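You operate a simulated robot arm through the tools that you are given. There is no shell and no other tool. Be economical: measure what you need, move in short steps, check, and stop when the job is done.

The job below is to be done with a simulated two-armed robot. You get a single attempt, and the scene is never put back.

TASK
Fetch the beige bottle and set it on the upper fence shelf. Take the gear cover and leave it on the top of the sieve bench. Take the orange rubber buffer and put it on the tray stand top. Do these in any order. Set down upright: beige bottle, orange rubber buffer.

Only the result counts: the job must be done as asked and must still hold three seconds after the hand-in. Knocking over, shifting, dropping, spilling or breaking anything else fails it. A push-on lid holds only when it is set on centred and level and pressed home; a screw cap is set on level and turned clockwise until tight.

THE ROBOT
Two 7-joint arms with vacuum grippers on one trunk, on a base that drives. Base frame: it is fixed to the floor where the robot stands at the start and does not move with it; the origin is under the middle of the robot, x ahead of it, y to its left, z up. Units: mm, rad, N and s.
The left shoulder is at the start at [70, 174, 1029], the right one opposite. With the tool pointing down near the work surface each hand reaches from about 340 to 800 mm from the robot's upright axis, wherever it stands, measured 20 degrees to its own side. Places, roughly: gear cover [10500, 9000, 750]; orange rubber buffer [10500, 8750, 750]; top of the sieve bench [8200, 8900, 800]; tray stand top [14300, 6700, 600]; upper fence shelf [2700, 400, 900]. Payload 3.5 kg a hand.
Tool frame (each hand has its own): the origin (TCP) lies in the middle of the cups' lips, and z points out of the cups. The gripper has 2 cups of 32 mm across, covering 32 by 80 mm (tool x, y); the bellows give 10 mm. With the vacuum on, a cup seals on a smooth face that it is pressed against (1 to 4 N); it does not hold porous or soft things. The pull reaches 76 N.
Orientation is that of the tool frame in the base frame, as a unit quaternion [w, x, y, z]. With the cups facing straight down, the tool's x points along the base's -x, its y along +y and its z along -z.

THE INTERFACE
- The arms move only by the tool step_arm. It takes "left_targets", "right_targets" or both (then of equal length, played together; a hand with none holds still); each is text: rows parted by semicolons, each of 7 numbers parted by spaces: the shift along the tool's x, y, z in cm, then the turn, a rotation vector about the tool's x, y, z in rad, then the vacuum: 1 switches it on, 0 off. In form: x y z ax ay az suction; .... A call has 1 to 12 rows; each row shifts and turns the commanded pose from where the row before left it, along the tool's axes as they then stand. Rows are played at 5 a second. More than 50 mm and 0.15 rad between two rows, or a gripper value outside its range, and nothing of the call is played. Where a pose cannot be reached the arm comes as near as it can. A force on the tool above 40 N (or 10 N above the force at the start of the call, whichever is more), or a blocked arm, ends the call early, and 0.2 s more pass. The pull builds up within a second once a cup has sealed. Time passes only in rows, and 0.2 s behind the last, so rows that do not move give it time. The reply holds the time, the measured pose of the TCP, the force on the tool along the base axes and the pull of the vacuum, in the units named above and with some noise, with the torque about the TCP (base axes, N m) and any sound that the robot's microphone picked up.
- Cameras (640 x 400 px; columns grow to the right, rows downward): "scene" is now at [124.3, -42.3, 1343.3]; the picture's right is [-0.51, -0.86, -0.00], its down [-0.54, 0.31, -0.78] and it looks along [0.68, -0.40, -0.62] (base axes); focal length 273 px, centre (320, 200). "left" rides on the left gripper at [74, -19, -110] in its tool frame; the picture's right is [0.25, 0.97, 0.00], its down [-0.77, 0.20, -0.60] and it looks along [-0.58, 0.15, 0.80] (tool axes); focal length 218 px, centre (320, 200). "right" rides on the right gripper at [74, 19, -110] in its tool frame; the picture's right is [-0.25, 0.97, 0.00], its down [-0.77, -0.20, -0.60] and it looks along [-0.58, -0.15, 0.80] (tool axes); focal length 218 px, centre (320, 200). There is no depth. A picture from a camera that has moved, and an enlarged one, comes with that camera's place and axes in the base frame and with its lens.
- grab_frame(camera): a new picture of that camera. The clock stands still meanwhile.
- move_column(by): slides the trunk up (or, below 0, down) by that many mm; the arms and the scene camera ride with it, the base frame stays. It gives what a move gives, with no picture.
- base_move(legs): drives the robot by 1 to 6 legs, each [ahead, turn to the left] in mm and rad, along the robot's own axes; the way and the turn of a leg run together, so that a leg with both is an arc; at most 1500 mm and 3.142 rad a leg. The arms and the cameras ride along, it lands a little off, and it stops where it bumps. It gives what a move gives.
- aim_head(pan, tilt): turns the head with the scene camera to pan (to the left, within 1.501 rad either way) and tilt (down, from -0.506 to 1.204), counted from straight ahead of the robot. It gives what a move gives.
- close_up(camera, box): a new picture of the part [left, top, right, bottom] of that camera's present view, enlarged. The clock stands still meanwhile.
- sign_off(): hands the job in; it is judged then, once.

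Work in short steps. Places have to be worked out from the pictures, the camera data and where the tool is seen: move nearer, look again, correct. Check each grasp and each placing, and mend what went wrong. You have 165 turns and 130 pictures in all, those below and enlarged ones among them. Switch the vacuum off and draw the arms clear of the work before you hand the job in, unless the task says otherwise; then end with one line.

The tools are called after "Call:" as name(argument=value, ...) on one line, values as JSON. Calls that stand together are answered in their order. step_arm: Moves the arms, as the interface text tells. Its arguments: {"type":"object","properties":{"left_targets":{"type":"string"},"right_targets":{"type":"string"}},"required":[]} The other tools are called the same way: move_column (by) slides the trunk up or down; base_move (legs) drives the base; aim_head (pan, tilt) turns the head that bears the scene camera; grab_frame (camera) takes a picture; close_up (camera, box) takes an enlarged picture of a part of a camera's view; sign_off () hands the job in.

At the start:

```text
clock: 0.0
left_eef_pos: [458.4, -18.2, 1125.1]
left_tool_rot: [0.0, 0.001, 1.0, 0.0]
left_ft_force: [0.2, 0.7, 0.0]
left_torque: [0.0, -0.02, 0.02]
left_pull: 0.1
right_eef_pos: [437.1, -459.6, 1124.1]
right_tool_rot: [0.001, 0.0, 1.0, 0.0]
right_ft_force: [0.3, -0.9, -0.5]
right_torque: [-0.02, -0.03, 0.0]
right_pull: 0.1
trunk travel left (down, up): [-525.0, 315.0]
robot x, y, heading: [1.4, -3.0, -0.002]
head pan, tilt: [-0.531, 0.67]
```

scene: 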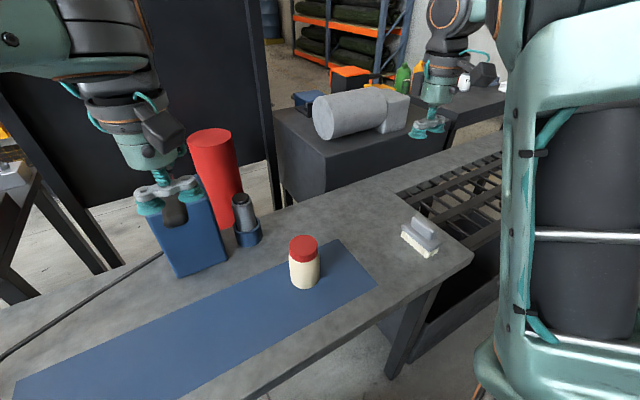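
right: 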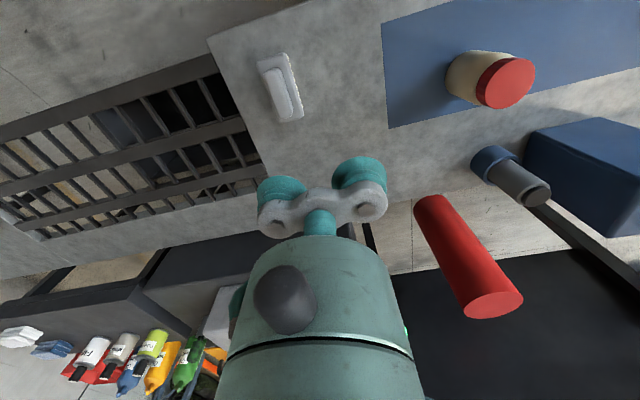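
left: 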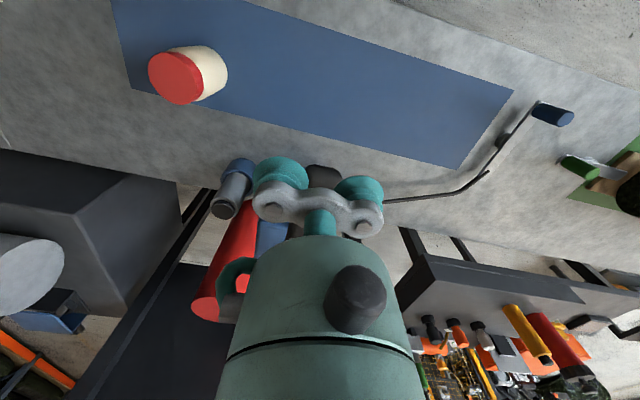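

The beige bottle with the red cap stands near [480, -205]. I enlarge it for a better fix before reaching with the right hand.

Call:
close_up(camera="scene", box=[260, 210, 356, 300])

Call:
close_up(camera="right", box=[420, 30, 560, 120])

```text
4.44 times, centred on (308, 255) of scene
camera zoom: at [124.3, -42.3, 1343.3], right [-0.51, -0.86, 0.0], down [-0.54, 0.31, -0.78], along [0.68, -0.4, -0.62], focal length 1214 px, centre (373, -44)
```

zoom: 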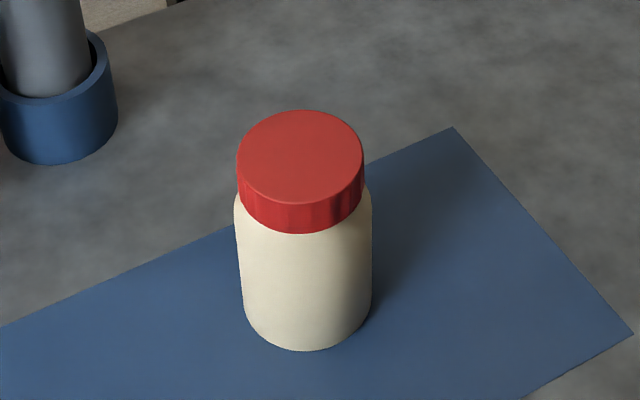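

```text
4.44 times, centred on (490, 75) of right
camera zoom: at [364.2, -440.9, 1233.6], right [0.25, 0.97, 0.0], down [0.77, -0.2, 0.6], along [0.58, -0.15, -0.8], focal length 970 px, centre (-436, 756)
```

zoom: 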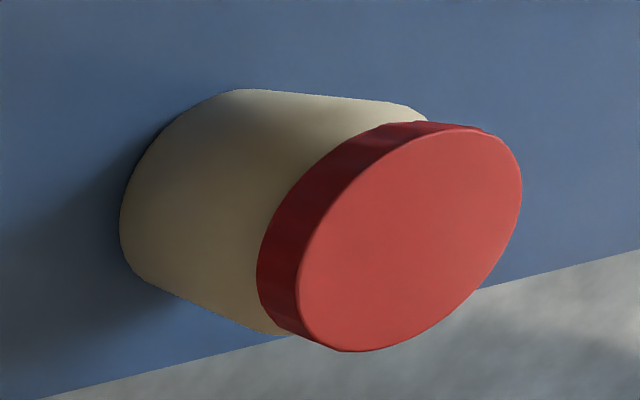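

Both views agree: the cap centre is about [476, -211, 916] and about 58 mm across, so one cup fits on it. I put the right hand's +y cup over it, TCP at [476, -235], and go down to z ≈ 950.

Call:
step_arm(right_targets="-0.77 4.5 0 0 0 0 0;-0.77 4.5 0 0 0 0 0;-0.77 4.5 0 0 0 0 0;-0.77 4.5 0 0 0 0 0;-0.77 4.5 0 0 0 0 0;0 0 4.5 0 0 0 0;0 0 4.5 0 0 0 0;0 0 4.5 0 0 0 0;0 0 3.5 0 0 0 0;0 0 0 0 0 0 0")

Call:
grab_frame(camera="right")

Call:
grab_frame(camera="scene")

```text
clock: 2.2
left_eef_pos: [457.6, -18.9, 1125.0]
left_tool_rot: [0.0, 0.0, 1.0, 0.001]
left_ft_force: [-0.4, -0.1, 0.7]
left_torque: [0.01, -0.01, 0.02]
left_pull: 0.2
right_eef_pos: [475.7, -236.2, 956.6]
right_tool_rot: [0.0, 0.0, 1.0, 0.0]
right_ft_force: [-0.7, -0.4, -0.3]
right_torque: [-0.01, -0.01, -0.02]
right_pull: 0.0
trunk travel left (down, up): [-525.0, 315.0]
robot x, y, heading: [1.4, -0.6, 0.0]
head pan, tilt: [-0.531, 0.67]
```

```text
124 pictures are left
camera right: at [402.2, -216.3, 1066.0], right [0.25, 0.97, 0.0], down [0.77, -0.2, 0.6], along [0.58, -0.15, -0.8], focal length 218 px, centre (320, 200)
```

right: 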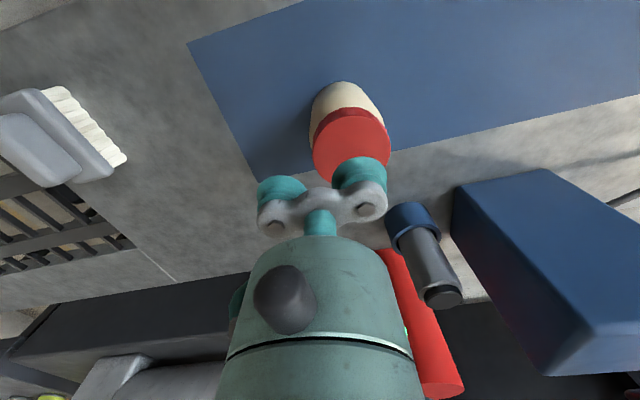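

```text
123 pictures are left
camera scene: at [123.7, -42.0, 1343.4], right [-0.51, -0.86, 0.0], down [-0.54, 0.31, -0.78], along [0.68, -0.4, -0.62], focal length 273 px, centre (320, 200)
```

scene: 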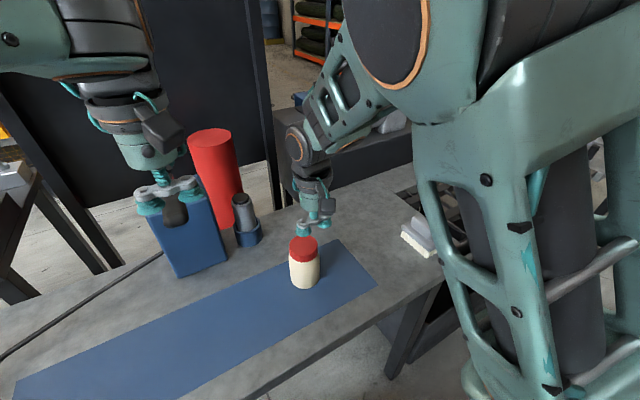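

The cup sits over the cap. I go down 35 mm fast, then in small steps with the vacuum on.

Call:
step_arm(right_targets="0 0 2.5 0 0 0 1;0 0 0.8 0 0 0 1;0 0 0.4 0 0 0 1;0 0 0.3 0 0 0 1;0 0 0 0 0 0 1;0 0 0 0 0 0 1;0 0 0 0 0 0 1")

```text
clock: 3.8
left_eef_pos: [458.2, -19.0, 1124.9]
left_tool_rot: [0.0, 0.0, 1.0, 0.001]
left_ft_force: [0.6, 0.6, 0.1]
left_torque: [-0.02, 0.0, 0.0]
left_pull: 0.0
right_eef_pos: [475.4, -235.3, 913.5]
right_tool_rot: [0.0, 0.0, 1.0, 0.001]
right_ft_force: [-0.7, 0.6, -0.6]
right_torque: [0.79, 0.03, 0.0]
right_pull: 37.8
trunk travel left (down, up): [-525.0, 315.0]
robot x, y, heading: [2.9, 0.1, 0.002]
head pan, tilt: [-0.531, 0.67]
```

Sealed on one cup with 38 N of pull. I lift by 60 mm, slowly.

Call:
step_arm(right_targets="0 0 -0.5 0 0 0 1;0 0 -1 0 0 0 1;0 0 -1.5 0 0 0 1;0 0 -3 0 0 0 1;0 0 0 0 0 0 1;0 0 0 0 0 0 1")

Call:
grab_frame(camera="scene")

```text
clock: 5.2
left_eef_pos: [459.2, -19.1, 1124.4]
left_tool_rot: [0.0, 0.0, 1.0, 0.0]
left_ft_force: [0.5, 0.7, -0.5]
left_torque: [0.01, -0.01, 0.02]
left_pull: 0.1
right_eef_pos: [477.0, -234.9, 974.0]
right_tool_rot: [0.0, 0.0, 1.0, 0.0]
right_ft_force: [-0.4, -0.1, -1.1]
right_torque: [0.8, -0.03, 0.01]
right_pull: 38.1
trunk travel left (down, up): [-525.0, 315.0]
robot x, y, heading: [-2.9, -0.5, -0.003]
head pan, tilt: [-0.531, 0.67]
```

```text
122 pictures are left
camera scene: at [124.0, -42.3, 1343.3], right [-0.51, -0.86, 0.0], down [-0.54, 0.31, -0.78], along [0.68, -0.4, -0.62], focal length 273 px, centre (320, 200)
```

scene: 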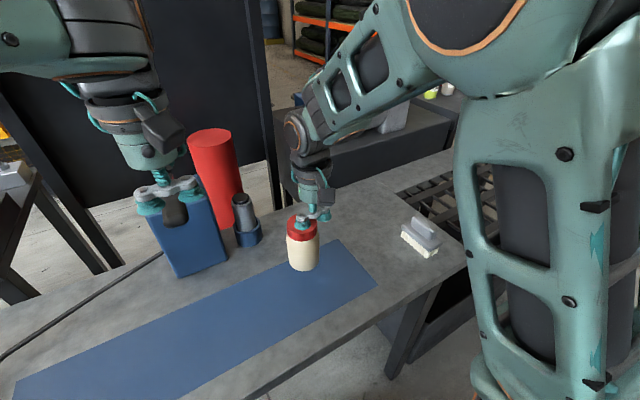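

The bottle hangs whole from the cup. I look around with the head to find the fence shelf and a free way.

Call:
aim_head(pan=0.1, tilt=0.2)

Call:
grab_frame(camera="scene")

Call:
aim_head(pan=1.4, tilt=0.3)

Call:
grab_frame(camera="scene")

Call:
aim_head(pan=-1.3, tilt=0.3)

Call:
grab_frame(camera="scene")

```text
clock: 6.2
left_eef_pos: [458.7, -18.4, 1123.8]
left_tool_rot: [-0.001, 0.0, 1.0, 0.0]
left_ft_force: [-0.2, -0.8, -0.1]
left_torque: [0.01, -0.01, 0.02]
left_pull: 0.0
right_eef_pos: [477.0, -234.8, 973.6]
right_tool_rot: [0.0, 0.001, 1.0, 0.0]
right_ft_force: [0.6, 0.5, -1.8]
right_torque: [0.82, -0.02, -0.04]
right_pull: 37.6
trunk travel left (down, up): [-525.0, 315.0]
robot x, y, heading: [2.2, 0.9, -0.002]
head pan, tilt: [0.099, 0.201]
```

```text
121 pictures are left
camera scene: at [142.8, 10.5, 1386.1], right [0.1, -1.0, 0.0], down [-0.2, -0.02, -0.98], along [0.97, 0.1, -0.2], focal length 273 px, centre (320, 200)
```

scene: 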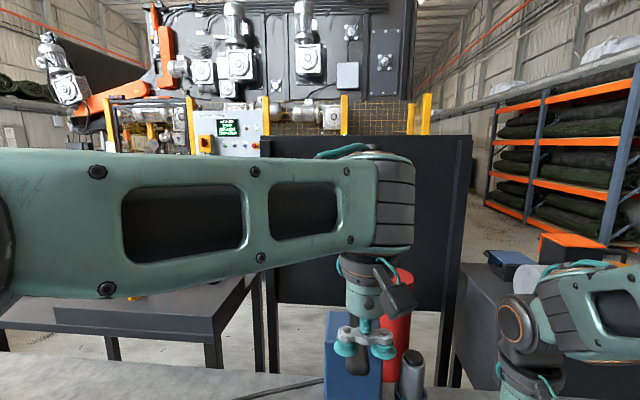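

```text
clock: 7.7
left_eef_pos: [458.2, -18.3, 1123.9]
left_tool_rot: [0.0, 0.0, 1.0, 0.0]
left_ft_force: [-0.6, 0.1, -0.3]
left_torque: [0.01, 0.01, -0.02]
left_pull: 0.0
right_eef_pos: [477.9, -235.8, 975.2]
right_tool_rot: [-0.001, 0.0, 1.0, 0.0]
right_ft_force: [-0.1, -0.7, -2.8]
right_torque: [0.81, 0.0, 0.0]
right_pull: 38.4
trunk travel left (down, up): [-525.0, 315.0]
robot x, y, heading: [-3.4, 0.0, 0.001]
head pan, tilt: [1.4, 0.3]
```

```text
120 pictures are left
camera scene: at [66.1, 93.3, 1376.9], right [0.99, -0.17, 0.0], down [-0.05, -0.29, -0.96], along [0.16, 0.94, -0.3], focal length 273 px, centre (320, 200)
```

scene: 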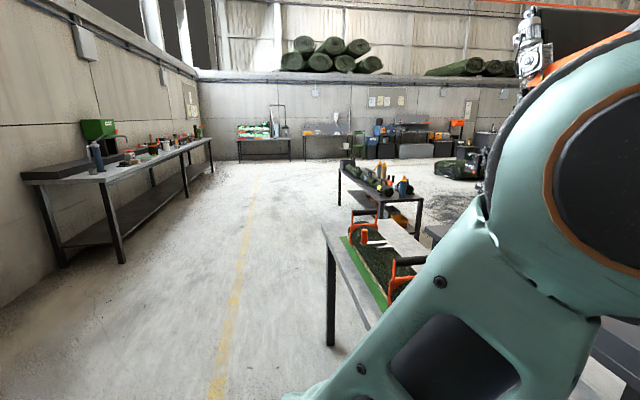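

```text
clock: 10.1
left_eef_pos: [459.3, -18.8, 1123.5]
left_tool_rot: [0.0, 0.0, 1.0, 0.0]
left_ft_force: [-0.1, 0.2, -0.4]
left_torque: [-0.01, 0.02, 0.01]
left_pull: 0.1
right_eef_pos: [476.7, -234.8, 973.0]
right_tool_rot: [-0.001, 0.0, 1.0, 0.0]
right_ft_force: [-1.2, 0.4, -1.2]
right_torque: [0.84, 0.03, -0.02]
right_pull: 37.7
trunk travel left (down, up): [-525.0, 315.0]
robot x, y, heading: [3.5, 0.4, 0.005]
head pan, tilt: [-1.3, 0.3]
```

```text
119 pictures are left
camera scene: at [75.1, -88.6, 1376.9], right [-0.96, -0.27, 0.0], down [-0.08, 0.28, -0.96], along [0.26, -0.92, -0.3], focal length 273 px, centre (320, 200)
```

scene: 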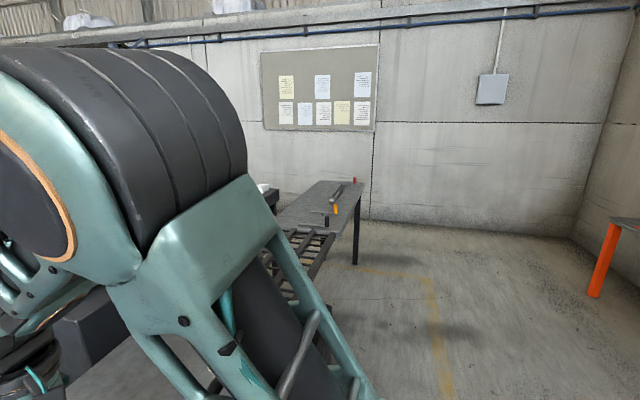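

A tool table is at the left, an aisle runs along x ≈ -300, and a dark screen stands ahead. I back off 500 mm and look again.

Call:
base_move(legs=[[-500, 0]])

Call:
aim_head(pan=0.75, tilt=0.25)

Call:
grab_frame(camera="scene")

Call:
aim_head(pan=0.0, tilt=0.3)

Call:
grab_frame(camera="scene")

```text
clock: 13.1
left_eef_pos: [-48.6, -17.5, 1124.5]
left_tool_rot: [0.0, -0.003, 1.0, 0.0]
left_ft_force: [-1.3, 0.1, 0.4]
left_torque: [-0.01, 0.01, 0.02]
left_pull: 0.2
right_eef_pos: [-28.9, -234.0, 973.4]
right_tool_rot: [0.0, -0.003, 1.0, 0.0]
right_ft_force: [0.2, -0.4, -1.1]
right_torque: [0.84, 0.01, -0.03]
right_pull: 37.9
trunk travel left (down, up): [-525.0, 315.0]
robot x, y, heading: [-508.8, -2.5, 0.008]
head pan, tilt: [-1.3, 0.3]
```

```text
clock: 15.0
left_eef_pos: [-49.1, -16.3, 1124.5]
left_tool_rot: [0.001, -0.004, 1.0, -0.001]
left_ft_force: [-1.0, 0.0, -0.4]
left_torque: [-0.04, -0.01, 0.01]
left_pull: 0.0
right_eef_pos: [-29.7, -233.5, 974.0]
right_tool_rot: [0.0, -0.004, 1.0, 0.0]
right_ft_force: [0.1, -0.5, -1.0]
right_torque: [0.79, 0.02, -0.02]
right_pull: 38.0
trunk travel left (down, up): [-525.0, 315.0]
robot x, y, heading: [-507.1, 0.0, 0.007]
head pan, tilt: [0.75, 0.25]
```

```text
118 pictures are left
camera scene: at [-389.9, 64.2, 1381.6], right [0.69, -0.73, 0.0], down [-0.18, -0.17, -0.97], along [0.7, 0.66, -0.25], focal length 273 px, centre (320, 200)
```

scene: 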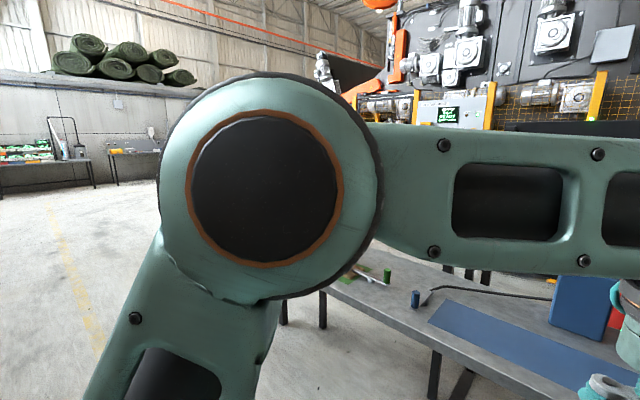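

```text
clock: 16.1
left_eef_pos: [-49.1, -17.9, 1123.2]
left_tool_rot: [0.0, -0.003, 1.0, 0.0]
left_ft_force: [0.0, 1.0, -0.5]
left_torque: [0.02, -0.02, 0.01]
left_pull: 0.0
right_eef_pos: [-29.6, -233.6, 973.4]
right_tool_rot: [0.0, -0.003, 1.0, 0.0]
right_ft_force: [-1.3, 0.5, -0.8]
right_torque: [0.78, 0.01, 0.01]
right_pull: 37.7
trunk travel left (down, up): [-525.0, 315.0]
robot x, y, heading: [-509.1, -4.0, 0.003]
head pan, tilt: [0.0, 0.3]
```

```text
117 pictures are left
camera scene: at [-364.4, 0.8, 1376.9], right [0.01, -1.0, 0.0], down [-0.3, 0.0, -0.96], along [0.96, 0.01, -0.3], focal length 273 px, centre (320, 200)
```

scene: 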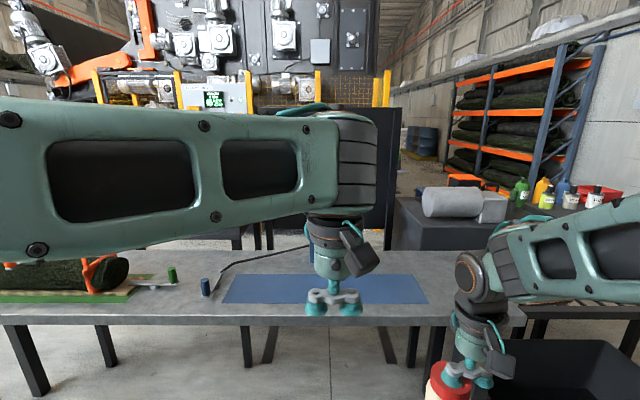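

The left forearm blocks the view, so I lower the left hand in the free space in front of the robot.

Call:
step_arm(left_targets="0 0 5 0 0 0 0;0 0 5 0 0 0 0;0 0 5 0 0 0 0;0 0 5 0 0 0 0;0 0 5 0 0 0 0;0 0 5 0 0 0 0;0 0 5 0 0 0 0;0 0 5 0 0 0 0")

Call:
aim_head(pan=0.6, tilt=0.2)

Call:
grab_frame(camera="scene")

```text
clock: 17.9
left_eef_pos: [-49.9, -18.2, 725.0]
left_tool_rot: [0.0, -0.004, 1.0, 0.0]
left_ft_force: [0.3, 0.0, 0.4]
left_torque: [0.03, 0.02, 0.01]
left_pull: 0.1
right_eef_pos: [-28.7, -234.6, 974.0]
right_tool_rot: [0.0, -0.003, 1.0, 0.0]
right_ft_force: [0.6, -0.5, -1.5]
right_torque: [0.8, 0.06, -0.03]
right_pull: 37.7
trunk travel left (down, up): [-525.0, 315.0]
robot x, y, heading: [-505.4, -2.9, 0.002]
head pan, tilt: [0.0, 0.3]
```

```text
clock: 18.9
left_eef_pos: [-49.3, -18.5, 725.2]
left_tool_rot: [-0.001, -0.004, 1.0, 0.0]
left_ft_force: [0.1, -0.5, 1.0]
left_torque: [-0.01, 0.01, 0.02]
left_pull: 0.0
right_eef_pos: [-28.8, -232.8, 974.5]
right_tool_rot: [0.0, -0.002, 1.0, 0.0]
right_ft_force: [0.5, 0.0, -1.6]
right_torque: [0.8, -0.03, -0.03]
right_pull: 37.5
trunk travel left (down, up): [-525.0, 315.0]
robot x, y, heading: [-506.2, -4.3, 0.008]
head pan, tilt: [0.6, 0.201]
```

```text
116 pictures are left
camera scene: at [-381.1, 53.1, 1386.1], right [0.57, -0.82, 0.0], down [-0.16, -0.11, -0.98], along [0.81, 0.56, -0.2], focal length 273 px, centre (320, 200)
```

scene: 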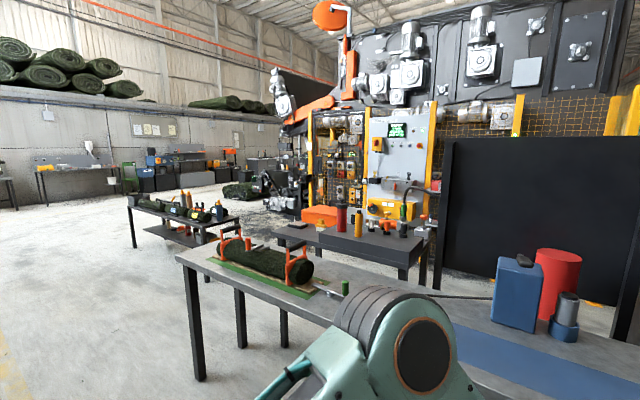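

Clear view now. I zoom in on the fence area.

Call:
close_up(camera="scene", box=[280, 90, 480, 290])

```text
2.00 times, centred on (380, 190) of scene
camera zoom: at [-381.1, 53.1, 1386.1], right [0.57, -0.82, 0.0], down [-0.16, -0.11, -0.98], along [0.81, 0.56, -0.2], focal length 546 px, centre (200, 220)
```

zoom: 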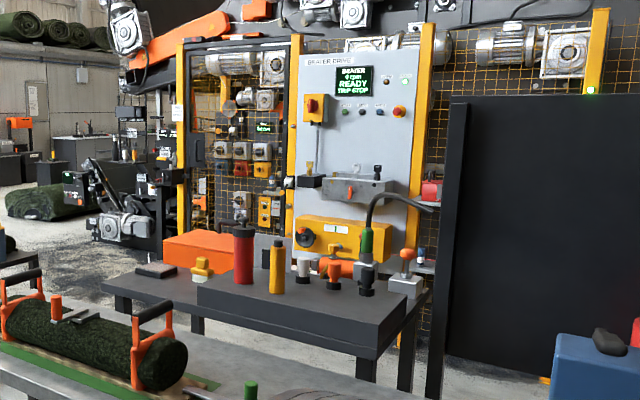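

The bench runs x 340–720, y up to about 1500. A second table starts at about y 2540, so a gap leads through near y ≈ 2000 to the space in front of the fence. I drive along the aisle to about [-500, 2000] and look again.

Call:
base_move(legs=[[0, 1.571], [1000, 0], [1000, 0], [0, -1.571]])

Call:
aim_head(pan=0.0, tilt=0.3)

Call:
grab_frame(camera="scene")

```text
clock: 36.8
left_eef_pos: [-30.2, 1987.2, 725.9]
left_tool_rot: [-0.001, 0.034, 0.999, 0.001]
left_ft_force: [0.0, 0.3, 0.2]
left_torque: [-0.02, 0.08, 0.01]
left_pull: 0.0
right_eef_pos: [-27.7, 1769.5, 973.3]
right_tool_rot: [0.0, 0.035, 0.999, 0.0]
right_ft_force: [0.1, 0.0, -1.4]
right_torque: [0.77, -0.05, -0.04]
right_pull: 37.8
trunk travel left (down, up): [-525.0, 315.0]
robot x, y, heading: [-484.6, 2037.1, -0.07]
head pan, tilt: [0.6, 0.201]
```

```text
clock: 37.8
left_eef_pos: [-31.8, 1986.6, 725.5]
left_tool_rot: [-0.001, 0.034, 0.999, 0.001]
left_ft_force: [0.5, 0.3, 0.1]
left_torque: [0.02, -0.01, -0.01]
left_pull: 0.0
right_eef_pos: [-27.0, 1770.1, 973.6]
right_tool_rot: [-0.001, 0.035, 0.999, 0.001]
right_ft_force: [-0.8, -0.4, -1.8]
right_torque: [0.71, -0.06, -0.03]
right_pull: 37.8
trunk travel left (down, up): [-525.0, 315.0]
robot x, y, heading: [-488.5, 2041.5, -0.074]
head pan, tilt: [0.0, 0.3]
```

```text
114 pictures are left
camera scene: at [-343.8, 2030.6, 1376.9], right [-0.07, -1.0, 0.0], down [-0.29, 0.02, -0.96], along [0.95, -0.07, -0.3], focal length 273 px, centre (320, 200)
```

scene: 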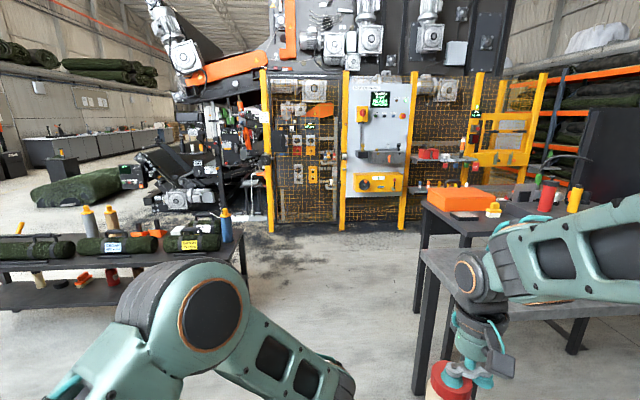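

The fence stands at x ≈ 2720 and two shelves hang in the bay right of the control cabinet. I zoom in on them, and drive through the gap to about x = 1900.

Call:
close_up(camera="scene", box=[380, 110, 500, 230])

Call:
base_move(legs=[[0, 0.04], [1200, 0], [1180, 0]])

Call:
aim_head(pan=-1.0, tilt=0.4)

Call:
grab_frame(camera="scene")

```text
3.33 times, centred on (440, 170) of scene
camera zoom: at [-343.8, 2030.6, 1376.9], right [-0.07, -1.0, 0.0], down [-0.29, 0.02, -0.96], along [0.95, -0.07, -0.3], focal length 911 px, centre (-80, 300)
```

zoom: 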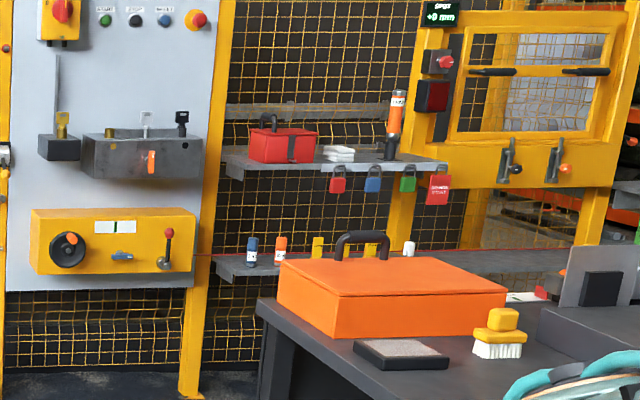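

```text
clock: 49.8
left_eef_pos: [2339.0, 1908.0, 726.8]
left_tool_rot: [-0.001, 0.025, 1.0, 0.0]
left_ft_force: [-0.1, -0.1, 0.5]
left_torque: [-0.01, -0.01, 0.0]
left_pull: 0.0
right_eef_pos: [2346.9, 1693.0, 973.8]
right_tool_rot: [-0.001, 0.025, 1.0, -0.001]
right_ft_force: [-0.2, -0.2, -1.5]
right_torque: [0.73, -0.02, -0.03]
right_pull: 37.6
trunk travel left (down, up): [-525.0, 315.0]
robot x, y, heading: [1878.1, 1952.3, -0.047]
head pan, tilt: [0.0, 0.3]
```

```text
clock: 51.1
left_eef_pos: [2339.1, 1909.6, 726.6]
left_tool_rot: [0.0, 0.024, 1.0, 0.0]
left_ft_force: [-0.2, -0.2, 0.5]
left_torque: [-0.03, -0.01, 0.02]
left_pull: 0.1
right_eef_pos: [2347.5, 1691.8, 972.5]
right_tool_rot: [0.0, 0.024, 1.0, 0.0]
right_ft_force: [-0.1, 0.0, -1.4]
right_torque: [0.75, -0.03, -0.02]
right_pull: 38.0
trunk travel left (down, up): [-525.0, 315.0]
robot x, y, heading: [1880.0, 1949.3, -0.049]
head pan, tilt: [-1.0, 0.4]
```

```text
112 pictures are left
camera scene: at [1977.9, 1869.2, 1367.6], right [-0.87, -0.5, 0.0], down [-0.19, 0.34, -0.92], along [0.46, -0.8, -0.39], focal length 273 px, centre (320, 200)
```

scene: 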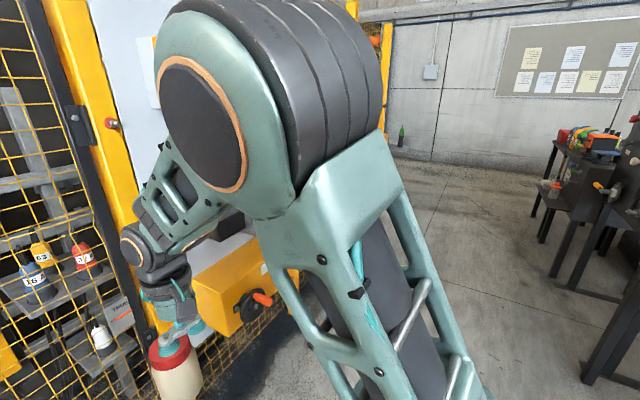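

The elbow hides the view. I move on 130 mm, turn to face along the fence (-y), and look.

Call:
base_move(legs=[[130, 0], [0, -1.52]])

Call:
aim_head(pan=0.1, tilt=0.4)

Call:
grab_frame(camera="scene")

```text
clock: 56.1
left_eef_pos: [1996.6, 1485.0, 725.9]
left_tool_rot: [0.0, 0.705, 0.71, 0.0]
left_ft_force: [0.3, -0.6, -0.6]
left_torque: [-0.02, -0.01, 0.03]
left_pull: 0.0
right_eef_pos: [1782.1, 1465.2, 973.4]
right_tool_rot: [0.0, 0.704, 0.71, 0.001]
right_ft_force: [0.6, 0.1, -1.4]
right_torque: [0.03, -0.69, -0.03]
right_pull: 37.4
trunk travel left (down, up): [-525.0, 315.0]
robot x, y, heading: [2015.3, 1946.0, -1.563]
head pan, tilt: [-1.0, 0.4]
```

```text
clock: 57.4
left_eef_pos: [1996.6, 1485.5, 725.4]
left_tool_rot: [-0.001, 0.704, 0.71, 0.0]
left_ft_force: [0.5, 0.0, 0.6]
left_torque: [-0.02, 0.0, 0.02]
left_pull: 0.0
right_eef_pos: [1781.5, 1464.9, 974.2]
right_tool_rot: [0.0, 0.704, 0.71, 0.0]
right_ft_force: [-0.4, 0.0, -3.1]
right_torque: [0.0, -0.71, -0.04]
right_pull: 37.4
trunk travel left (down, up): [-525.0, 315.0]
robot x, y, heading: [2011.7, 1944.2, -1.559]
head pan, tilt: [0.099, 0.4]
```

```text
111 pictures are left
camera scene: at [2022.5, 1803.5, 1367.6], right [-0.99, -0.11, 0.0], down [-0.04, 0.39, -0.92], along [0.1, -0.92, -0.39], focal length 273 px, centre (320, 200)
```

scene: 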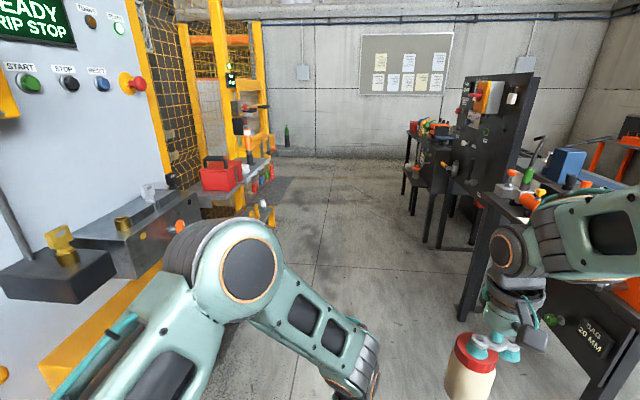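

The corridor is free. I drive 1300 mm along the fence and look at the shelf on the left.

Call:
base_move(legs=[[1300, 0]])

Call:
aim_head(pan=1.1, tilt=0.5)

Call:
grab_frame(camera="scene")

```text
clock: 64.0
left_eef_pos: [2028.8, 170.8, 725.4]
left_tool_rot: [0.0, 0.697, 0.717, 0.0]
left_ft_force: [0.8, 0.1, -0.5]
left_torque: [-0.01, 0.0, -0.02]
left_pull: 0.1
right_eef_pos: [1813.1, 147.0, 974.1]
right_tool_rot: [-0.001, 0.698, 0.716, 0.0]
right_ft_force: [-0.4, -0.2, -1.4]
right_torque: [0.02, -0.68, 0.02]
right_pull: 37.6
trunk travel left (down, up): [-525.0, 315.0]
robot x, y, heading: [2036.5, 632.5, -1.543]
head pan, tilt: [0.099, 0.4]
```

```text
clock: 65.3
left_eef_pos: [2028.5, 170.9, 725.7]
left_tool_rot: [-0.001, 0.697, 0.717, 0.0]
left_ft_force: [-0.4, -0.2, -0.6]
left_torque: [0.02, 0.0, 0.02]
left_pull: 0.1
right_eef_pos: [1813.5, 145.7, 973.1]
right_tool_rot: [0.001, 0.698, 0.716, 0.0]
right_ft_force: [-0.4, 1.1, -1.2]
right_torque: [0.03, -0.68, -0.05]
right_pull: 37.6
trunk travel left (down, up): [-525.0, 315.0]
robot x, y, heading: [2034.3, 631.7, -1.538]
head pan, tilt: [1.1, 0.499]
```

```text
110 pictures are left
camera scene: at [2119.0, 542.1, 1358.5], right [-0.43, -0.9, 0.0], down [-0.43, 0.21, -0.88], along [0.79, -0.38, -0.48], focal length 273 px, centre (320, 200)
```

scene: 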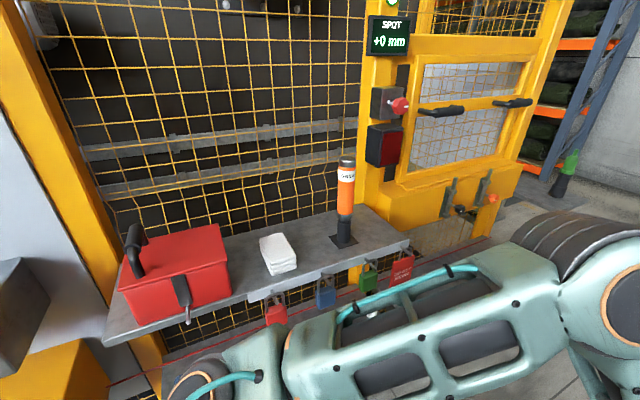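

The upper shelf holds a red case, a white item and an orange bottle. The free spot is right of the orange bottle, near [2597, 130]. I check the robot's right side for the screen before driving on.

Call:
aim_head(pan=-0.5, tilt=0.4)

Call:
grab_frame(camera="scene")

```text
clock: 67.0
left_eef_pos: [2028.4, 171.8, 725.9]
left_tool_rot: [0.0, 0.697, 0.717, 0.0]
left_ft_force: [0.3, 0.4, 0.0]
left_torque: [0.03, 0.03, -0.04]
left_pull: 0.1
right_eef_pos: [1813.5, 146.7, 974.2]
right_tool_rot: [0.0, 0.698, 0.716, 0.0]
right_ft_force: [0.0, -0.4, -0.8]
right_torque: [-0.02, -0.67, 0.01]
right_pull: 38.0
trunk travel left (down, up): [-525.0, 315.0]
robot x, y, heading: [2037.0, 629.3, -1.54]
head pan, tilt: [-0.499, 0.4]
```

```text
109 pictures are left
camera scene: at [1994.8, 498.7, 1367.6], right [-0.89, 0.45, 0.0], down [0.18, 0.35, -0.92], along [-0.42, -0.82, -0.39], focal length 273 px, centre (320, 200)
```

scene: 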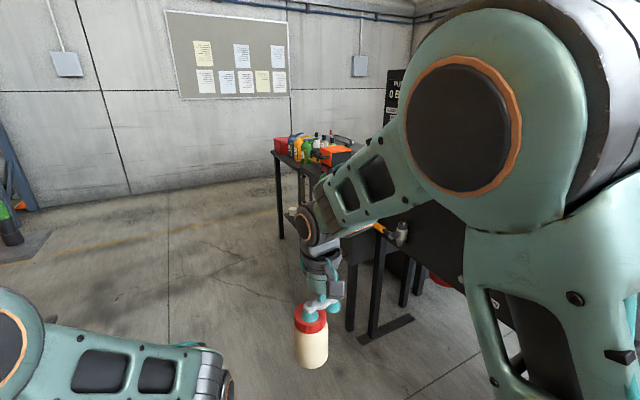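

The screen stays beyond x < 1150, so there is room. I drive 300 mm on, raise the trunk so the bottle clears the shelf, and turn to face the fence.

Call:
base_move(legs=[[290, 0]])

Call:
move_column(by=200)

Call:
base_move(legs=[[0, 1.54]])

Call:
aim_head(pan=-0.2, tilt=0.6)

Call:
grab_frame(camera="scene")

Call:
grab_frame(camera="right")

```text
clock: 69.0
left_eef_pos: [2038.0, -120.5, 725.3]
left_tool_rot: [-0.001, 0.697, 0.717, -0.001]
left_ft_force: [0.2, -0.1, -0.7]
left_torque: [-0.01, 0.03, 0.03]
left_pull: 0.0
right_eef_pos: [1821.9, -143.5, 973.7]
right_tool_rot: [0.0, 0.697, 0.717, 0.0]
right_ft_force: [-0.5, -0.3, -1.4]
right_torque: [0.03, -0.71, 0.02]
right_pull: 37.9
trunk travel left (down, up): [-525.0, 315.0]
robot x, y, heading: [2045.2, 342.2, -1.548]
head pan, tilt: [-0.499, 0.4]
```

```text
clock: 71.1
left_eef_pos: [2037.4, -120.2, 924.3]
left_tool_rot: [0.0, 0.697, 0.717, 0.0]
left_ft_force: [-0.2, 0.1, 0.3]
left_torque: [-0.01, -0.03, 0.01]
left_pull: 0.0
right_eef_pos: [1822.1, -145.4, 1173.4]
right_tool_rot: [0.0, 0.697, 0.717, 0.001]
right_ft_force: [-0.7, 0.5, -1.1]
right_torque: [0.03, -0.73, -0.05]
right_pull: 37.4
trunk travel left (down, up): [-725.0, 115.0]
robot x, y, heading: [2040.5, 340.6, -1.539]
head pan, tilt: [-0.499, 0.4]
```

```text
clock: 75.3
left_eef_pos: [2501.9, 314.9, 924.6]
left_tool_rot: [0.0, 0.005, 1.0, 0.0]
left_ft_force: [-0.6, 0.2, 0.6]
left_torque: [-0.02, 0.05, -0.02]
left_pull: 0.1
right_eef_pos: [2517.7, 99.3, 1173.5]
right_tool_rot: [0.0, 0.006, 1.0, 0.0]
right_ft_force: [0.3, -1.1, -2.0]
right_torque: [0.7, 0.04, -0.02]
right_pull: 38.2
trunk travel left (down, up): [-725.0, 115.0]
robot x, y, heading: [2045.9, 337.7, -0.009]
head pan, tilt: [-0.499, 0.4]
```

```text
clock: 76.1
left_eef_pos: [2502.6, 316.1, 926.1]
left_tool_rot: [0.0, 0.005, 1.0, 0.0]
left_ft_force: [0.2, -0.4, 0.6]
left_torque: [-0.05, -0.01, 0.01]
left_pull: 0.0
right_eef_pos: [2518.3, 99.1, 1172.9]
right_tool_rot: [0.0, 0.006, 1.0, 0.0]
right_ft_force: [-0.1, -0.4, 0.5]
right_torque: [0.71, 0.01, -0.06]
right_pull: 37.9
trunk travel left (down, up): [-725.0, 115.0]
robot x, y, heading: [2039.4, 338.4, -0.016]
head pan, tilt: [-0.201, 0.6]
```

```text
108 pictures are left
camera scene: at [2180.4, 321.5, 1549.4], right [-0.21, -0.98, 0.0], down [-0.55, 0.12, -0.83], along [0.81, -0.17, -0.56], focal length 273 px, centre (320, 200)
```

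scene: 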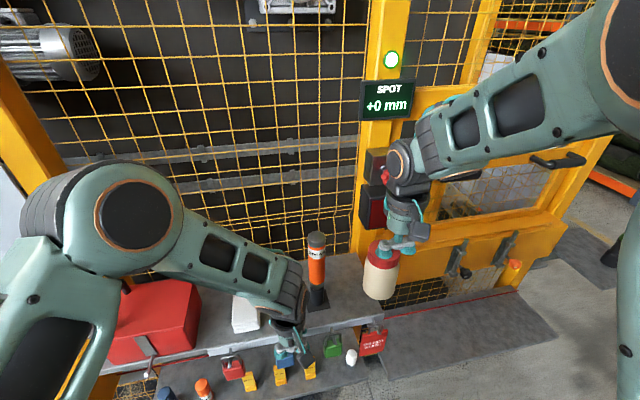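

```text
107 pictures are left
camera right: at [2445.4, 119.4, 1283.7], right [0.26, 0.96, 0.0], down [0.77, -0.21, 0.6], along [0.58, -0.16, -0.8], focal length 218 px, centre (320, 200)
```

right: 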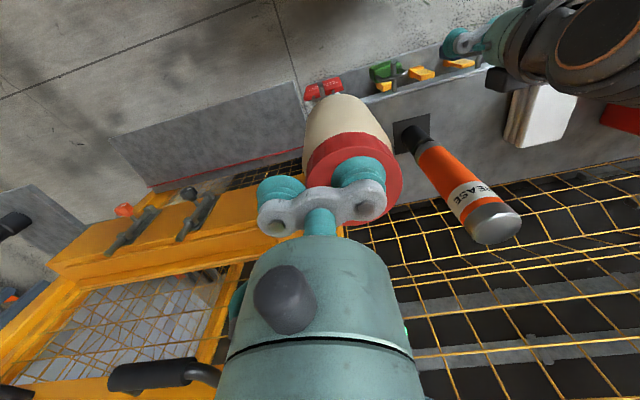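

I enlarge the placing area to judge the clearances to the post hardware and the neighbours.

Call:
close_up(camera="scene", box=[220, 140, 440, 360])

Call:
grab_frame(camera="left")

```text
1.82 times, centred on (330, 250) of scene
camera zoom: at [2180.4, 321.5, 1549.4], right [-0.21, -0.98, 0.0], down [-0.55, 0.12, -0.83], along [0.81, -0.17, -0.56], focal length 497 px, centre (302, 109)
```

zoom: 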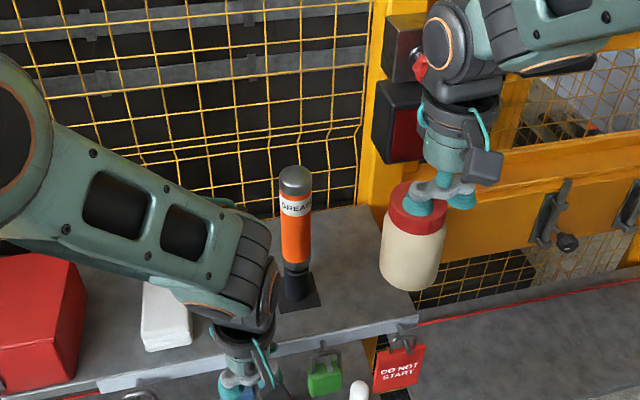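

```text
105 pictures are left
camera left: at [2428.9, 296.8, 1037.2], right [-0.24, 0.97, 0.0], down [0.77, 0.19, 0.6], along [0.59, 0.15, -0.8], focal length 218 px, centre (320, 200)
```

left: 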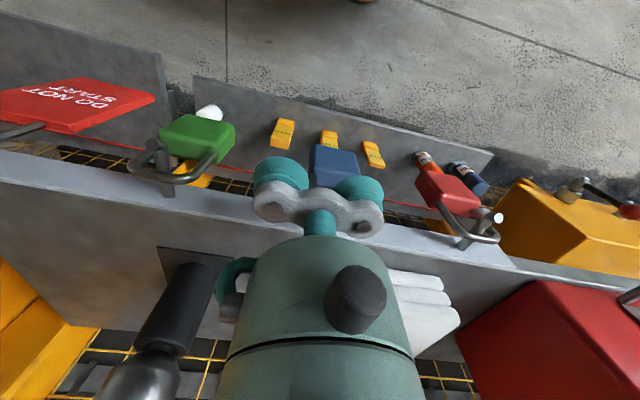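

The box hardware stands back at x > 2690 and the shelf front edge is at x ≈ 2552. I lower the hand 100 mm, then bring the bottle forward and left to about [2592, 140].

Call:
step_arm(right_targets="0 0 4 0 0 0 1;0 0 4 0 0 0 1;0 0 2 0 0 0 1;-2.5 0.6 0 0 0 0 1;-2.5 0.6 0 0 0 0 1;-2.4 0.5 0 0 0 0 1;0 0 0 0 0 0 1")

Call:
grab_frame(camera="scene")

Call:
grab_frame(camera="right")

```text
clock: 77.7
left_eef_pos: [2502.0, 315.9, 926.3]
left_tool_rot: [0.0, 0.005, 1.0, 0.0]
left_ft_force: [0.1, -0.7, 0.0]
left_torque: [0.01, 0.01, 0.02]
left_pull: 0.0
right_eef_pos: [2591.9, 116.3, 1075.0]
right_tool_rot: [0.0, 0.005, 1.0, 0.0]
right_ft_force: [-0.5, -1.1, -0.4]
right_torque: [0.68, 0.02, -0.05]
right_pull: 36.9
trunk travel left (down, up): [-725.0, 115.0]
robot x, y, heading: [2043.7, 340.3, -0.012]
head pan, tilt: [-0.201, 0.6]
```

```text
104 pictures are left
camera scene: at [2180.0, 321.4, 1549.4], right [-0.21, -0.98, 0.0], down [-0.55, 0.12, -0.83], along [0.81, -0.17, -0.56], focal length 273 px, centre (320, 200)
```

scene: 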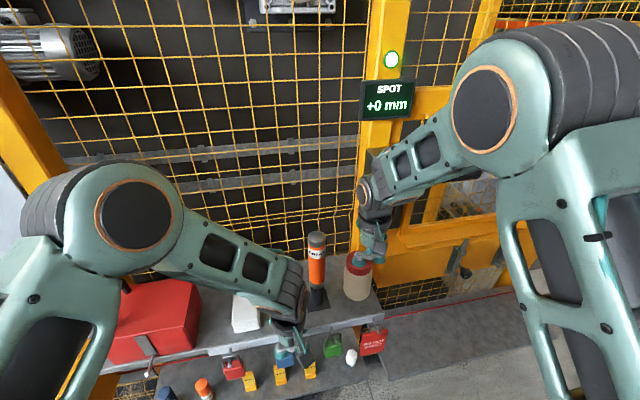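

```text
103 pictures are left
camera right: at [2518.5, 136.3, 1184.3], right [0.26, 0.96, 0.0], down [0.77, -0.21, 0.6], along [0.58, -0.16, -0.8], focal length 218 px, centre (320, 200)
```

right: 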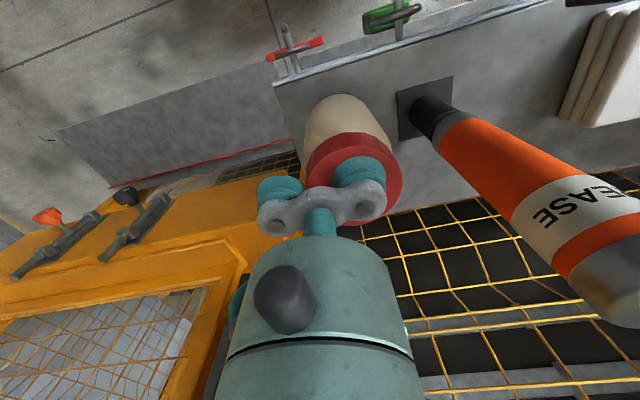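

The bottle hangs over the free spot. I lower it slowly toward the shelf.

Call:
step_arm(right_targets="0 0 3 0 0 0 1;0 0 2 0 0 0 1;0 0 0.6 0 0 0 1;0 0 0.3 0 0 0 1;0 0 0 0 0 0 1")

Call:
close_up(camera="scene", box=[290, 220, 410, 350])

```text
clock: 78.6
left_eef_pos: [2500.8, 315.4, 926.0]
left_tool_rot: [0.001, 0.005, 1.0, 0.0]
left_ft_force: [-0.2, -0.5, 0.1]
left_torque: [-0.01, -0.01, -0.04]
left_pull: 0.1
right_eef_pos: [2593.6, 115.7, 1020.8]
right_tool_rot: [0.007, 0.006, 1.0, -0.001]
right_ft_force: [1.4, -0.8, 15.0]
right_torque: [0.87, 0.11, 0.01]
right_pull: 37.6
trunk travel left (down, up): [-725.0, 115.0]
robot x, y, heading: [2045.8, 338.9, -0.013]
head pan, tilt: [-0.201, 0.6]
stopped in row 4 (right hand): the force on the tool passed its limit (the readings are from after the stop); the commanded pose is now the measured one
```

```text
3.08 times, centred on (350, 285) of scene
camera zoom: at [2178.0, 322.0, 1549.5], right [-0.21, -0.98, 0.0], down [-0.55, 0.12, -0.83], along [0.81, -0.17, -0.56], focal length 841 px, centre (228, -62)
```

zoom: 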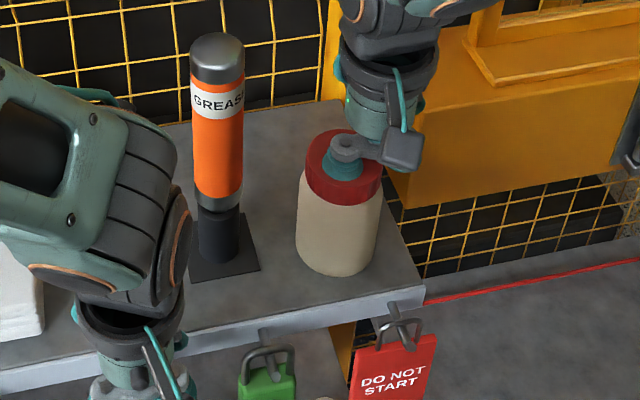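

Contact: the bottle stands on the shelf, upright. I ease off 2 mm, release the vacuum and lift off.

Call:
step_arm(right_targets="0 0 -0.2 0 0 0 1;0 0 0 0 0 0 0;0 0 0 0 0 0 0;0 0 0 0 0 0 0;0 0 -0.3 0 0 0 0;0 0 -0.5 0 0 0 0;0 0 -2 0 0 0 0;0 0 -4 0 0 0 0")

Call:
grab_frame(camera="scene")

Call:
grab_frame(camera="right")

```text
clock: 80.4
left_eef_pos: [2500.0, 315.0, 927.5]
left_tool_rot: [0.0, 0.005, 1.0, 0.0]
left_ft_force: [-0.2, -0.4, 0.8]
left_torque: [-0.04, 0.0, 0.0]
left_pull: 0.0
right_eef_pos: [2589.4, 116.6, 1090.0]
right_tool_rot: [0.005, 0.006, 1.0, -0.001]
right_ft_force: [-0.6, -0.3, 0.3]
right_torque: [-0.01, -0.01, -0.02]
right_pull: 0.1
trunk travel left (down, up): [-725.0, 115.0]
robot x, y, heading: [2044.7, 340.8, -0.012]
head pan, tilt: [-0.201, 0.6]
```

```text
101 pictures are left
camera scene: at [2178.0, 321.9, 1549.6], right [-0.21, -0.98, 0.0], down [-0.55, 0.12, -0.83], along [0.81, -0.17, -0.56], focal length 273 px, centre (320, 200)
```

scene: 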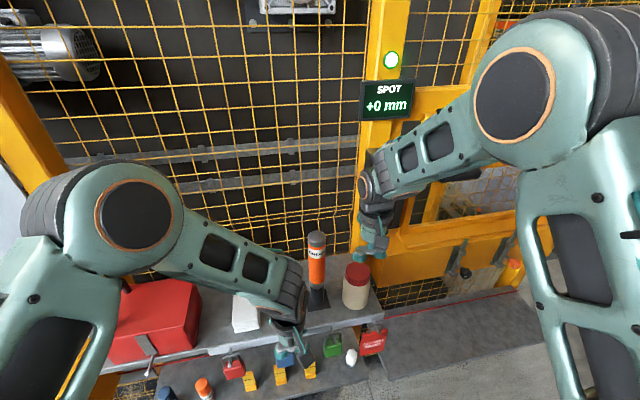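

```text
100 pictures are left
camera right: at [2515.7, 136.5, 1200.1], right [0.26, 0.96, 0.0], down [0.76, -0.21, 0.61], along [0.59, -0.16, -0.79], focal length 218 px, centre (320, 200)
```

right: 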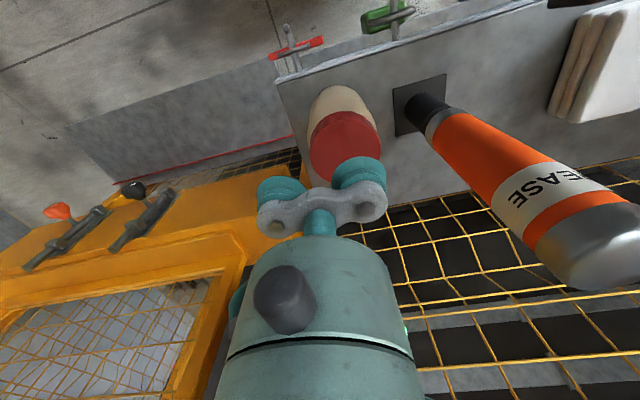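

The bottle stands alone and upright on the upper shelf. I raise the right hand, back off, turn to +y and look ahead for a way.

Call:
step_arm(right_targets="0 0 -4 0 0 0 0;2 0 -4 0 0 0 0;4.5 0 0 0 0 0 0;4.5 0 0 0 0 0 0", left_targets="0 0 0 0 0 0 0;0 0 0 0 0 0 0;0 0 0 0 0 0 0;0 0 0 0 0 0 0")

Call:
base_move(legs=[[-130, 0], [0, 1.583], [1400, 0]])

Call:
aim_head(pan=-0.3, tilt=0.2)

Call:
grab_frame(camera="scene")

```text
clock: 81.4
left_eef_pos: [2501.2, 314.2, 927.2]
left_tool_rot: [0.001, 0.004, 1.0, 0.0]
left_ft_force: [-1.4, -0.4, -0.2]
left_torque: [0.01, -0.03, 0.02]
left_pull: 0.0
right_eef_pos: [2478.1, 121.8, 1171.0]
right_tool_rot: [0.004, 0.006, 1.0, -0.001]
right_ft_force: [-0.5, 0.8, -0.5]
right_torque: [0.03, 0.0, -0.04]
right_pull: 0.1
trunk travel left (down, up): [-725.0, 115.0]
robot x, y, heading: [2045.4, 338.9, -0.013]
head pan, tilt: [-0.201, 0.6]
```

```text
clock: 93.2
left_eef_pos: [1895.2, 2195.9, 924.8]
left_tool_rot: [0.0, 0.711, -0.704, 0.0]
left_ft_force: [-0.2, 0.6, 0.5]
left_torque: [-0.03, -0.02, 0.01]
left_pull: 0.0
right_eef_pos: [2089.9, 2179.2, 1169.8]
right_tool_rot: [-0.004, 0.71, -0.704, -0.002]
right_ft_force: [1.0, -0.2, 0.7]
right_torque: [-0.02, -0.01, 0.02]
right_pull: 0.1
trunk travel left (down, up): [-725.0, 115.0]
robot x, y, heading: [1876.2, 1738.3, 1.577]
head pan, tilt: [-0.201, 0.6]
```

```text
clock: 94.1
left_eef_pos: [1894.1, 2195.6, 925.4]
left_tool_rot: [0.0, 0.712, -0.702, 0.001]
left_ft_force: [0.0, -0.5, 0.5]
left_torque: [-0.01, -0.01, 0.0]
left_pull: 0.0
right_eef_pos: [2089.6, 2179.6, 1170.8]
right_tool_rot: [-0.003, 0.711, -0.703, -0.002]
right_ft_force: [0.0, 1.1, -0.7]
right_torque: [0.01, 0.02, 0.0]
right_pull: 0.0
trunk travel left (down, up): [-725.0, 115.0]
robot x, y, heading: [1879.8, 1735.9, 1.578]
head pan, tilt: [-0.3, 0.201]
```

```text
99 pictures are left
camera scene: at [1906.4, 1878.0, 1586.1], right [0.96, -0.28, 0.0], down [-0.06, -0.19, -0.98], along [0.28, 0.94, -0.2], focal length 273 px, centre (320, 200)
```

scene: 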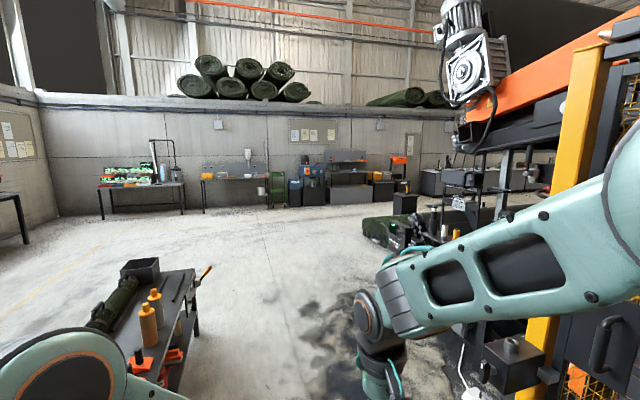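

The way along +y is open between the table (x < 1600) and the fence (x ≈ 2720). I lower the right hand to clear the view, then drive slightly right to x ≈ 2150 and on to y ≈ 3700.

Call:
step_arm(right_targets="0 0 5 0 0 0 0;0 0 5 0 0 0 0;0 0 5 0 0 0 0;0 0 5 0 0 0 0;0 0 5 0 0 0 0;0 0 5 0 0 0 0;0 0 5 0 0 0 0;0 0 5 0 0 0 0;0 0 4.5 0 0 0 0", left_targets="0 0 5 0 0 0 0;0 0 5 0 0 0 0;0 0 5 0 0 0 0;0 0 5 0 0 0 0;0 0 0 0 0 0 0;0 0 0 0 0 0 0;0 0 0 0 0 0 0;0 0 0 0 0 0 0;0 0 0 0 0 0 0")

Call:
base_move(legs=[[0, -0.42], [700, 0], [0, 0.42], [1300, 0]])

Call:
aim_head(pan=-0.6, tilt=0.2)

Call:
grab_frame(camera="scene")

```text
clock: 96.1
left_eef_pos: [1898.9, 2196.6, 726.2]
left_tool_rot: [0.001, 0.711, -0.704, 0.001]
left_ft_force: [0.3, 0.1, -0.4]
left_torque: [-0.01, 0.0, 0.0]
left_pull: 0.1
right_eef_pos: [2091.5, 2181.9, 724.0]
right_tool_rot: [-0.003, 0.71, -0.704, -0.002]
right_ft_force: [-0.4, -0.4, 0.5]
right_torque: [0.02, 0.01, 0.01]
right_pull: 0.0
trunk travel left (down, up): [-725.0, 115.0]
robot x, y, heading: [1878.2, 1738.5, 1.583]
head pan, tilt: [-0.3, 0.201]
```

```text
clock: 108.6
left_eef_pos: [2154.9, 4157.4, 726.5]
left_tool_rot: [0.0, 0.712, -0.702, 0.0]
left_ft_force: [0.6, -0.8, 0.1]
left_torque: [0.0, -0.01, 0.01]
left_pull: 0.0
right_eef_pos: [2349.2, 4142.9, 725.3]
right_tool_rot: [-0.003, 0.711, -0.704, -0.002]
right_ft_force: [0.9, -0.4, 0.3]
right_torque: [0.02, -0.03, 0.0]
right_pull: 0.1
trunk travel left (down, up): [-725.0, 115.0]
robot x, y, heading: [2139.5, 3696.6, 1.586]
head pan, tilt: [-0.3, 0.201]
```

```text
clock: 109.4
left_eef_pos: [2154.2, 4157.0, 725.9]
left_tool_rot: [0.0, 0.712, -0.702, 0.001]
left_ft_force: [-0.2, -0.1, -0.4]
left_torque: [0.01, 0.01, -0.01]
left_pull: 0.0
right_eef_pos: [2349.8, 4143.0, 725.0]
right_tool_rot: [-0.003, 0.712, -0.703, -0.001]
right_ft_force: [0.3, 0.6, -1.1]
right_torque: [-0.02, 0.01, -0.02]
right_pull: 0.0
trunk travel left (down, up): [-725.0, 115.0]
robot x, y, heading: [2136.1, 3693.8, 1.585]
head pan, tilt: [-0.6, 0.201]
```

```text
98 pictures are left
camera scene: at [2189.6, 3827.5, 1586.2], right [0.83, -0.55, 0.0], down [-0.11, -0.17, -0.98], along [0.54, 0.82, -0.2], focal length 273 px, centre (320, 200)
```

scene: 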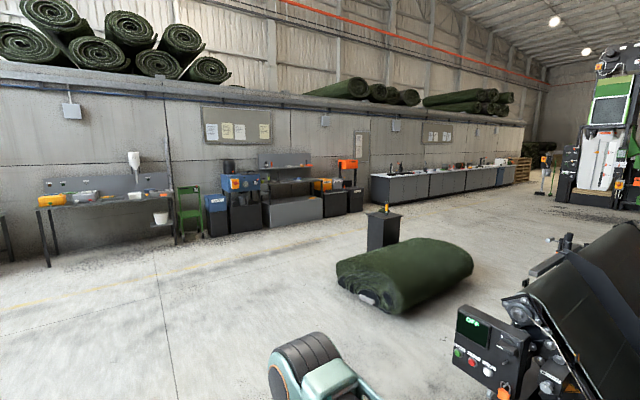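

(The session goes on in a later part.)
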